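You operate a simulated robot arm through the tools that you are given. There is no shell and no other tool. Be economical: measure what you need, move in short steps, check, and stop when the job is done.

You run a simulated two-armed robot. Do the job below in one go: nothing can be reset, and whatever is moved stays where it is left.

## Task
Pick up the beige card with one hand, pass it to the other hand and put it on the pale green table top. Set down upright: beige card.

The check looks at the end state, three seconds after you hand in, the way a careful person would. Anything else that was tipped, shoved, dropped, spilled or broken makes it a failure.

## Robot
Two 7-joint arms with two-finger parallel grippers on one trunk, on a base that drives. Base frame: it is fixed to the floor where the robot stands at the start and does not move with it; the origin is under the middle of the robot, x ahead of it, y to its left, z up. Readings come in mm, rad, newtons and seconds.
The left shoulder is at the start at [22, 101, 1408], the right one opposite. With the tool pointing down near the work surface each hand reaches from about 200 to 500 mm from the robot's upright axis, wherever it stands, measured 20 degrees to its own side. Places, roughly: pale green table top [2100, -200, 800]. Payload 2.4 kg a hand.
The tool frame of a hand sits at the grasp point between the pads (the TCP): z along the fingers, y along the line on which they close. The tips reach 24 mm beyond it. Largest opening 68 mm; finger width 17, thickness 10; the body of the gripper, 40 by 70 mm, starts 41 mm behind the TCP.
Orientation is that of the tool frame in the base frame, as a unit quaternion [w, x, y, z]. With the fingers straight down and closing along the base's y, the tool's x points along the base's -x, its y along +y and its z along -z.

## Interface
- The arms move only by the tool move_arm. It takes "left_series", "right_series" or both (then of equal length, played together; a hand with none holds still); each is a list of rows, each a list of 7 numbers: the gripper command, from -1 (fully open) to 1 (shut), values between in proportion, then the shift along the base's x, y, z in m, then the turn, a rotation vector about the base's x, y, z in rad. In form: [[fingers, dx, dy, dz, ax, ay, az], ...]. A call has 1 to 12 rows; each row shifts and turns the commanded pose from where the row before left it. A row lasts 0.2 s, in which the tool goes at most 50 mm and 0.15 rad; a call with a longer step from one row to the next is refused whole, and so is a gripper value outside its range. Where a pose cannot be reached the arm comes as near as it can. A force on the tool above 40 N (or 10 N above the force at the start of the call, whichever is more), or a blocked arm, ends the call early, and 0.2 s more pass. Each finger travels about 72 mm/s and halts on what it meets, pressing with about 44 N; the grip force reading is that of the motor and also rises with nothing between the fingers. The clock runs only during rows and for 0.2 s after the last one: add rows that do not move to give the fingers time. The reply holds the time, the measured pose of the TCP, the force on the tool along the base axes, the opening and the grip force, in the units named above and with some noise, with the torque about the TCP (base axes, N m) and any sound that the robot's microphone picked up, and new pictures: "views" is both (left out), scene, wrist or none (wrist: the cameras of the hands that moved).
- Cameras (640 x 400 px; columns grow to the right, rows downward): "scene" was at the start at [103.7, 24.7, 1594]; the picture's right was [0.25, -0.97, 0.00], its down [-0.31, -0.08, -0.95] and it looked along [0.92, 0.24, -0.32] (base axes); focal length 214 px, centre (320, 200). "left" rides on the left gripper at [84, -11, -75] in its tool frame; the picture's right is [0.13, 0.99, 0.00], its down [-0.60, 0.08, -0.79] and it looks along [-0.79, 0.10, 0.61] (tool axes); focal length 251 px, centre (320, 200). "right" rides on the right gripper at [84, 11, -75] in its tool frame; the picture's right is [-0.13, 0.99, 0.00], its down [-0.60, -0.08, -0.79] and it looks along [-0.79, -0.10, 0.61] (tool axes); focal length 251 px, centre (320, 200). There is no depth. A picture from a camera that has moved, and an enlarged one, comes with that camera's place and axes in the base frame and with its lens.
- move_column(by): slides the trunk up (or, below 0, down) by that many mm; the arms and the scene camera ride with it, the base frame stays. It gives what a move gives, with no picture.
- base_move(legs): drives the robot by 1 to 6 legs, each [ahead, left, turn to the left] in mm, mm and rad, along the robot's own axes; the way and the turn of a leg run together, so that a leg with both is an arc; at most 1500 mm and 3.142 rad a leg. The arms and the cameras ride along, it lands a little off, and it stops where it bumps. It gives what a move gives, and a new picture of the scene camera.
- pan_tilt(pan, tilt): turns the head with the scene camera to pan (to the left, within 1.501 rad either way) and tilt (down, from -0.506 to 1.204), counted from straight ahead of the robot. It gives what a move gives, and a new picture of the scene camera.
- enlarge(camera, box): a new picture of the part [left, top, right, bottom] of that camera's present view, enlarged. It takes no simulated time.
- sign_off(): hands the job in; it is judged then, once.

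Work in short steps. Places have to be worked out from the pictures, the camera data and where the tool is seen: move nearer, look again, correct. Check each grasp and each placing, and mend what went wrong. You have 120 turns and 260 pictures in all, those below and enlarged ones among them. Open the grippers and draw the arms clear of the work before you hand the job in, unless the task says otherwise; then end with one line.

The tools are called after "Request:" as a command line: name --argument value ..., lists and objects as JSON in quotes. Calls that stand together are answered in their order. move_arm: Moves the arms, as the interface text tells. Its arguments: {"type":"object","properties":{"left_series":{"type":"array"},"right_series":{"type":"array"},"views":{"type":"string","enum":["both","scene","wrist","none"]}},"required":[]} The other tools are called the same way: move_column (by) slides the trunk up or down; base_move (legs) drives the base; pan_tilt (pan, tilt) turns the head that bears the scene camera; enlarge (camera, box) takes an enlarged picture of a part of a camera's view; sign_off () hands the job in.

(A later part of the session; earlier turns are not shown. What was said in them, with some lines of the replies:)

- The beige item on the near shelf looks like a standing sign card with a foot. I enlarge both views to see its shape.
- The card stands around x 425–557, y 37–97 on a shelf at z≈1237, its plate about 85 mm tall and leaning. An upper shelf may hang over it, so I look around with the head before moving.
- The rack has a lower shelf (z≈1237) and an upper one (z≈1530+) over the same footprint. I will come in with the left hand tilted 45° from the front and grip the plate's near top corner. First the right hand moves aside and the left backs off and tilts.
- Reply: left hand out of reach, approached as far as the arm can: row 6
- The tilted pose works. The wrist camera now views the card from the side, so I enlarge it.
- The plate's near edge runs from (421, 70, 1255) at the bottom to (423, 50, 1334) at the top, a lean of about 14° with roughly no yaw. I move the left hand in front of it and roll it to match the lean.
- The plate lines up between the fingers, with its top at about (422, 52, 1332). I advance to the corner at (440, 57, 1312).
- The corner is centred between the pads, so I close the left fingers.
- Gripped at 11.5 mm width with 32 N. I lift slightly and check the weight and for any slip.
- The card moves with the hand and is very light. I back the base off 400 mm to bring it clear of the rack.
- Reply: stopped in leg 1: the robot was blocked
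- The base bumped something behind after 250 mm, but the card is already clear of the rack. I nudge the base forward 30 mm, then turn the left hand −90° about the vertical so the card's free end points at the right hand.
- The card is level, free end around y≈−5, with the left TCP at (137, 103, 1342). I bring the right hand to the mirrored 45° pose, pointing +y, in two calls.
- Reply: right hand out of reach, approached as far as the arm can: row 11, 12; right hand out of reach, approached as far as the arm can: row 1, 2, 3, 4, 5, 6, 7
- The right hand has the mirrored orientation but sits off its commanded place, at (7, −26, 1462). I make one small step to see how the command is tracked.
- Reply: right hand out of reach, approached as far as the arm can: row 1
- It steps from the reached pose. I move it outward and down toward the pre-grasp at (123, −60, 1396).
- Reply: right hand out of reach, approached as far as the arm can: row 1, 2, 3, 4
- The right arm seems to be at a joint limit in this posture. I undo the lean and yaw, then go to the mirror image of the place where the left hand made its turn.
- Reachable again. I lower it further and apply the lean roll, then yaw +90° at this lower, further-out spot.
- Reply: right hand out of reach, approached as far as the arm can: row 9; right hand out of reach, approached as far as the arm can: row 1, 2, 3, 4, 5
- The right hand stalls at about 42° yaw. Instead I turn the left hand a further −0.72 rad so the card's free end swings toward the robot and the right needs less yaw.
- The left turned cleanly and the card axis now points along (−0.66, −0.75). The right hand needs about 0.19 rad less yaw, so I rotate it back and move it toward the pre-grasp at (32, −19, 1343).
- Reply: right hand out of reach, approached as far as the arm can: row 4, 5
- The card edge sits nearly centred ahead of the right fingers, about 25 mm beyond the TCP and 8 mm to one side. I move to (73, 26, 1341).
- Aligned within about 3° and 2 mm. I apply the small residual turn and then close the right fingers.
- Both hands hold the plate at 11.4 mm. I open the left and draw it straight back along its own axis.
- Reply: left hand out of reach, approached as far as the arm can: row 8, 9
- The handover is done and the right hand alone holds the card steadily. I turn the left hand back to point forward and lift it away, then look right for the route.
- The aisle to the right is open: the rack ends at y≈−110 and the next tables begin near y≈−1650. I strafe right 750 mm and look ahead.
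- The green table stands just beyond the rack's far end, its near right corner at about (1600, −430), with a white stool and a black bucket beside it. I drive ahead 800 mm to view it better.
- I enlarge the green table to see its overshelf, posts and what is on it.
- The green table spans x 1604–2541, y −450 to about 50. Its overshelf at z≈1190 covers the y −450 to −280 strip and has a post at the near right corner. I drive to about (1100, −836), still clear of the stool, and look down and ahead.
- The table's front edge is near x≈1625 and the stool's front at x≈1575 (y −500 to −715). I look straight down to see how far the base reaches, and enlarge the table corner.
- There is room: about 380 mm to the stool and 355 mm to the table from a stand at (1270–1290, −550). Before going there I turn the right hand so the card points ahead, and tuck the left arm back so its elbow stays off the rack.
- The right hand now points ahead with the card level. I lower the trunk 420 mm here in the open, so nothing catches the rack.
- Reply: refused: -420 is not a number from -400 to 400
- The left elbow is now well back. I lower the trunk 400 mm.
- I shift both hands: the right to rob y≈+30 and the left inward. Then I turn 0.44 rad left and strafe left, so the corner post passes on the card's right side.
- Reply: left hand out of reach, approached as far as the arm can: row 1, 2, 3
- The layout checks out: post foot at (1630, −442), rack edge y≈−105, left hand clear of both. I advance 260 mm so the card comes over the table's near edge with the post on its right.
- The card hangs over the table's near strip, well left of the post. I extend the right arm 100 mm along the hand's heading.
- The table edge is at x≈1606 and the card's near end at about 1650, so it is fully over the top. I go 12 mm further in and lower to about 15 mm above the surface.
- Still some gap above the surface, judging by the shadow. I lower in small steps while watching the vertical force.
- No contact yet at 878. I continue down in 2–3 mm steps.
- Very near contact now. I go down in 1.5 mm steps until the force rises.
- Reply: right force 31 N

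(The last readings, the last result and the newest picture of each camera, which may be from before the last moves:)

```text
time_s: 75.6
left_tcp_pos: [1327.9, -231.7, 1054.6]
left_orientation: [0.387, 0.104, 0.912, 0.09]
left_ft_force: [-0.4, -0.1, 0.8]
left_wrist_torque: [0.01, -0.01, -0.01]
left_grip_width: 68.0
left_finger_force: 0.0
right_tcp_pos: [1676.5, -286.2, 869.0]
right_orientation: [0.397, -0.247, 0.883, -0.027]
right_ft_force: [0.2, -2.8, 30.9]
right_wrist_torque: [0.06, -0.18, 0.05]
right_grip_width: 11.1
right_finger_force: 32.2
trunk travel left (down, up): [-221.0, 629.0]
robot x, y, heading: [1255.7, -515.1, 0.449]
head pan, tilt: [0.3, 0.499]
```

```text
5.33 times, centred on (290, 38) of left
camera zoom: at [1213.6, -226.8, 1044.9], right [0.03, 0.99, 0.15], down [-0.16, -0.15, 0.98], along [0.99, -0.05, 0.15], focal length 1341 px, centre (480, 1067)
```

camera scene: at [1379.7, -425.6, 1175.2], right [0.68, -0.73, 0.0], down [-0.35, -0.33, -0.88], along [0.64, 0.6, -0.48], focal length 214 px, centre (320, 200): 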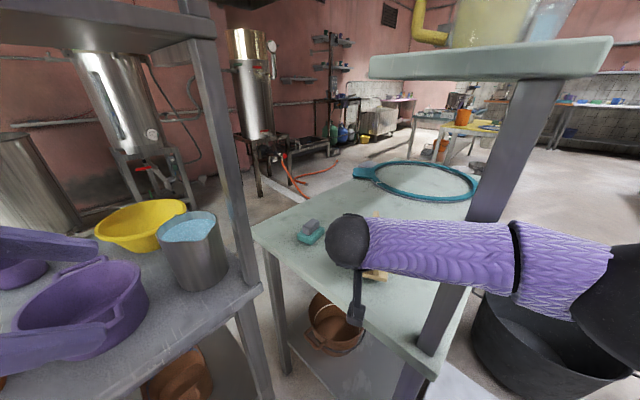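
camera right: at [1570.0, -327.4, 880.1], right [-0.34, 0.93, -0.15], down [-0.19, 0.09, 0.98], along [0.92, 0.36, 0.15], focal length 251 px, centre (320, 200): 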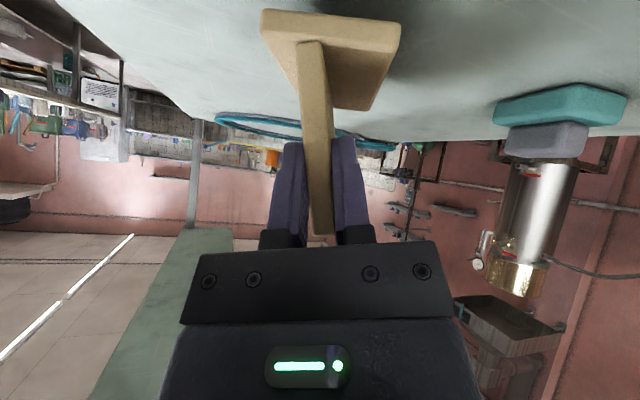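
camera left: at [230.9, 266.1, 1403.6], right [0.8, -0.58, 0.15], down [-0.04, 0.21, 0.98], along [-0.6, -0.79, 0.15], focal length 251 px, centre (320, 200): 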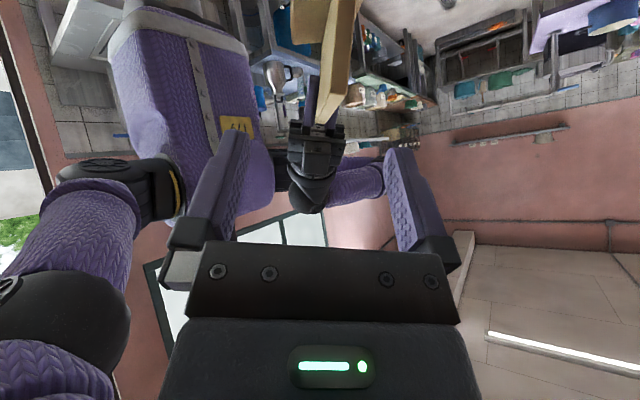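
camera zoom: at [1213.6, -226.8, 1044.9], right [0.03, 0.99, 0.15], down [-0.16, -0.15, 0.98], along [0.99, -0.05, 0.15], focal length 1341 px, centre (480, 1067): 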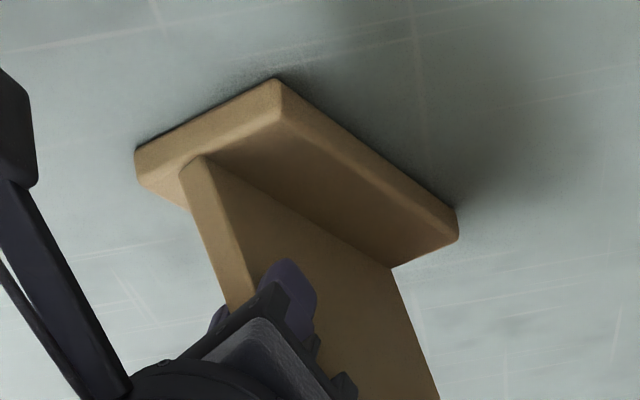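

The card rests on the table with firm contact. I ease up 2 mm to take off the pressing, then open slowly.

Request:
move_arm --right_series '[[1, 0, 0, 0.002, 0, 0, 0], [0.5, 0, 0, 0, 0, 0, 0], [0.1, 0, 0, 0, 0, 0, 0], [-0.4, 0, 0, 0, 0, 0, 0], [-1, 0, 0, 0, 0, 0, 0], [-1, 0, 0, 0, 0, 0, 0]]' --views "wrist"

Request:
enlarge --camera "left" --box '[220, 0, 380, 120]'

```text
time_s: 77.0
left_tcp_pos: [1327.3, -232.0, 1054.7]
left_orientation: [0.387, 0.104, 0.912, 0.09]
left_ft_force: [-0.1, 0.3, -0.1]
left_wrist_torque: [0.02, -0.01, -0.03]
left_grip_width: 67.8
left_finger_force: 0.0
right_tcp_pos: [1676.4, -287.0, 869.3]
right_orientation: [0.396, -0.248, 0.884, -0.027]
right_ft_force: [0.1, -0.2, -0.5]
right_wrist_torque: [-0.01, -0.01, 0.02]
right_grip_width: 68.1
right_finger_force: 0.1
trunk travel left (down, up): [-221.0, 629.0]
robot x, y, heading: [1256.0, -518.6, 0.451]
head pan, tilt: [0.3, 0.499]
camera right: at [1570.0, -326.9, 859.7], right [-0.34, 0.93, -0.16], down [-0.19, 0.09, 0.98], along [0.92, 0.36, 0.15], focal length 251 px, centre (320, 200)
```

right: 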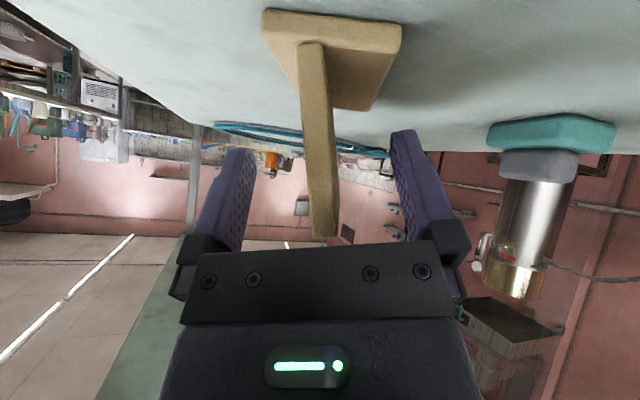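

```text
3.33 times, centred on (300, 60) of left
camera zoom: at [1213.7, -226.4, 1044.3], right [0.03, 0.99, 0.15], down [-0.16, -0.15, 0.98], along [0.99, -0.05, 0.15], focal length 838 px, centre (387, 667)
```

zoom: 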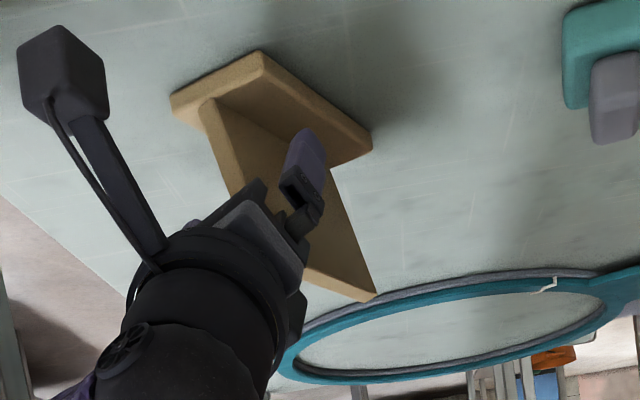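

The card stands on its base and the fingers are clear on both sides. I withdraw along the tool axis.

Request:
move_arm --right_series '[[-1, -0.0107, -0.0022, 0.0102, 0, 0, 0], [-1, -0.0143, -0.003, 0.0136, 0, 0, 0], [-1, -0.0143, -0.003, 0.0136, 0, 0, 0], [-1, -0.0214, -0.0045, 0.0205, 0, 0, 0], [-1, -0.0214, -0.0045, 0.015, 0, 0, 0], [-1, -0.025, -0.01, 0.0, 0, 0, 0], [-1, -0.025, -0.01, 0.0, 0, 0, 0], [-1, 0, 0, 0, 0, 0, 0]]' --views "both"

Request:
enlarge --camera "left" --box '[180, 0, 380, 150]'

```text
time_s: 78.8
left_tcp_pos: [1330.7, -229.9, 1053.2]
left_orientation: [0.385, 0.104, 0.913, 0.09]
left_ft_force: [0.2, 0.2, 0.1]
left_wrist_torque: [0.0, -0.05, 0.02]
left_grip_width: 67.9
left_finger_force: 0.1
right_tcp_pos: [1547.0, -321.6, 938.8]
right_orientation: [0.394, -0.249, 0.884, -0.028]
right_ft_force: [-0.5, -0.3, 0.4]
right_wrist_torque: [0.0, 0.02, -0.03]
right_grip_width: 67.9
right_finger_force: 0.1
trunk travel left (down, up): [-221.0, 629.0]
robot x, y, heading: [1252.8, -518.9, 0.451]
head pan, tilt: [0.3, 0.499]
camera scene: at [1381.1, -424.6, 1174.9], right [0.68, -0.73, 0.0], down [-0.35, -0.33, -0.88], along [0.64, 0.6, -0.48], focal length 214 px, centre (320, 200)
camera right: at [1439.8, -362.8, 931.4], right [-0.34, 0.93, -0.16], down [-0.19, 0.09, 0.98], along [0.92, 0.36, 0.14], focal length 251 px, centre (320, 200)
```

scene: 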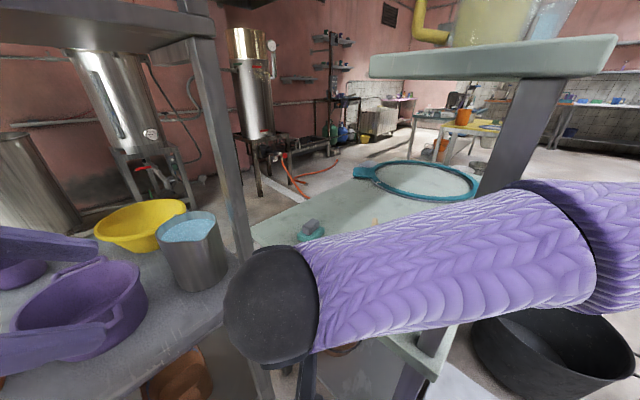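
right: 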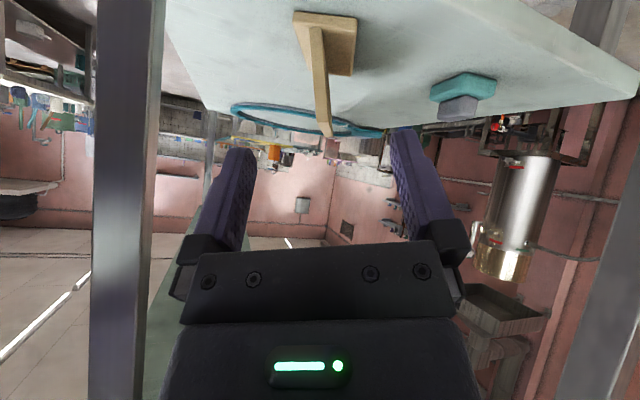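

```text
2.67 times, centred on (280, 75) of left
camera zoom: at [1216.0, -225.0, 1044.1], right [0.03, 0.99, 0.15], down [-0.15, -0.15, 0.98], along [0.99, -0.05, 0.15], focal length 670 px, centre (427, 533)
```

zoom: 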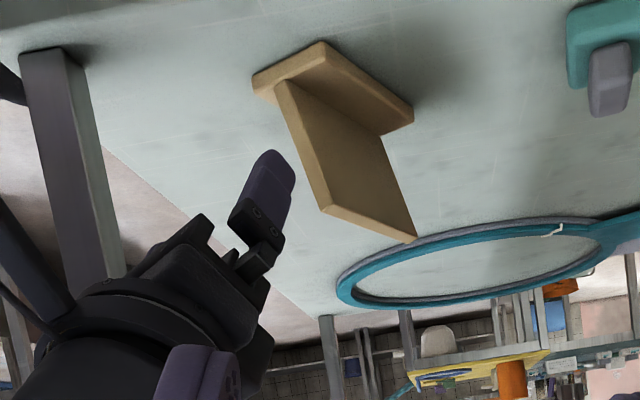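

The card stands upright and alone on the green table. I back the base out the way it came and take a final look.

Request:
base_move --legs '[[-260, 0, 0]]'

Request:
enlarge --camera "right" --box '[240, 0, 480, 150]'

```text
time_s: 80.6
left_tcp_pos: [1099.2, -342.4, 1053.2]
left_orientation: [0.386, 0.105, 0.912, 0.089]
left_ft_force: [-0.2, -0.4, 0.1]
left_wrist_torque: [0.02, -0.03, -0.04]
left_grip_width: 67.8
left_finger_force: 0.1
right_tcp_pos: [1314.9, -434.6, 940.1]
right_orientation: [0.394, -0.248, 0.885, -0.028]
right_ft_force: [-0.9, -0.1, 0.9]
right_wrist_torque: [0.01, -0.02, 0.0]
right_grip_width: 68.0
right_finger_force: 0.1
trunk travel left (down, up): [-221.0, 629.0]
robot x, y, heading: [1026.1, -626.4, 0.45]
head pan, tilt: [0.3, 0.499]
camera scene: at [1149.6, -537.2, 1174.9], right [0.68, -0.73, 0.0], down [-0.35, -0.33, -0.88], along [0.64, 0.6, -0.48], focal length 214 px, centre (320, 200)
```

scene: 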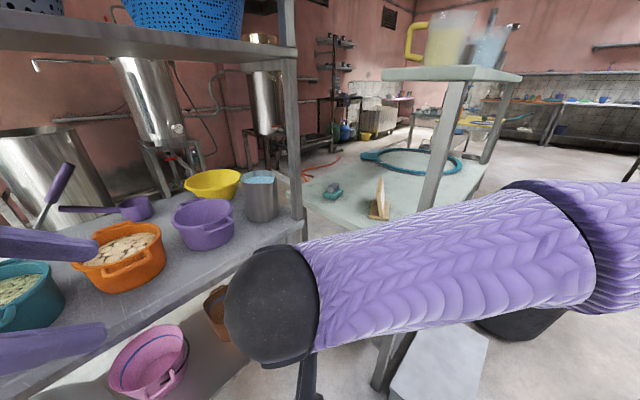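

```text
2.67 times, centred on (360, 75) of right
camera zoom: at [1208.6, -475.4, 931.3], right [-0.34, 0.93, -0.16], down [-0.19, 0.09, 0.98], along [0.92, 0.36, 0.14], focal length 670 px, centre (213, 533)
```

zoom: 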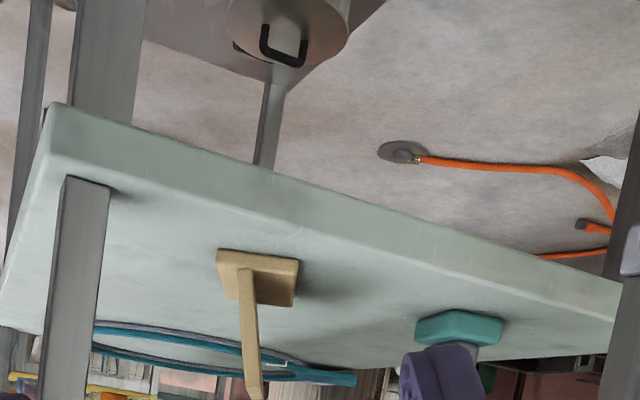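

The card stands upright on the green table, both hands are open and clear, and nothing around the table looks disturbed. I hand in.

Request:
sign_off

```text
The job is handed in.
```

The beige card was picked up with the left hand, passed to the right, and now stands upright on the pale green table top; early on, the base bumped something behind it that I never saw, with no sound picked up and no sign of damage.
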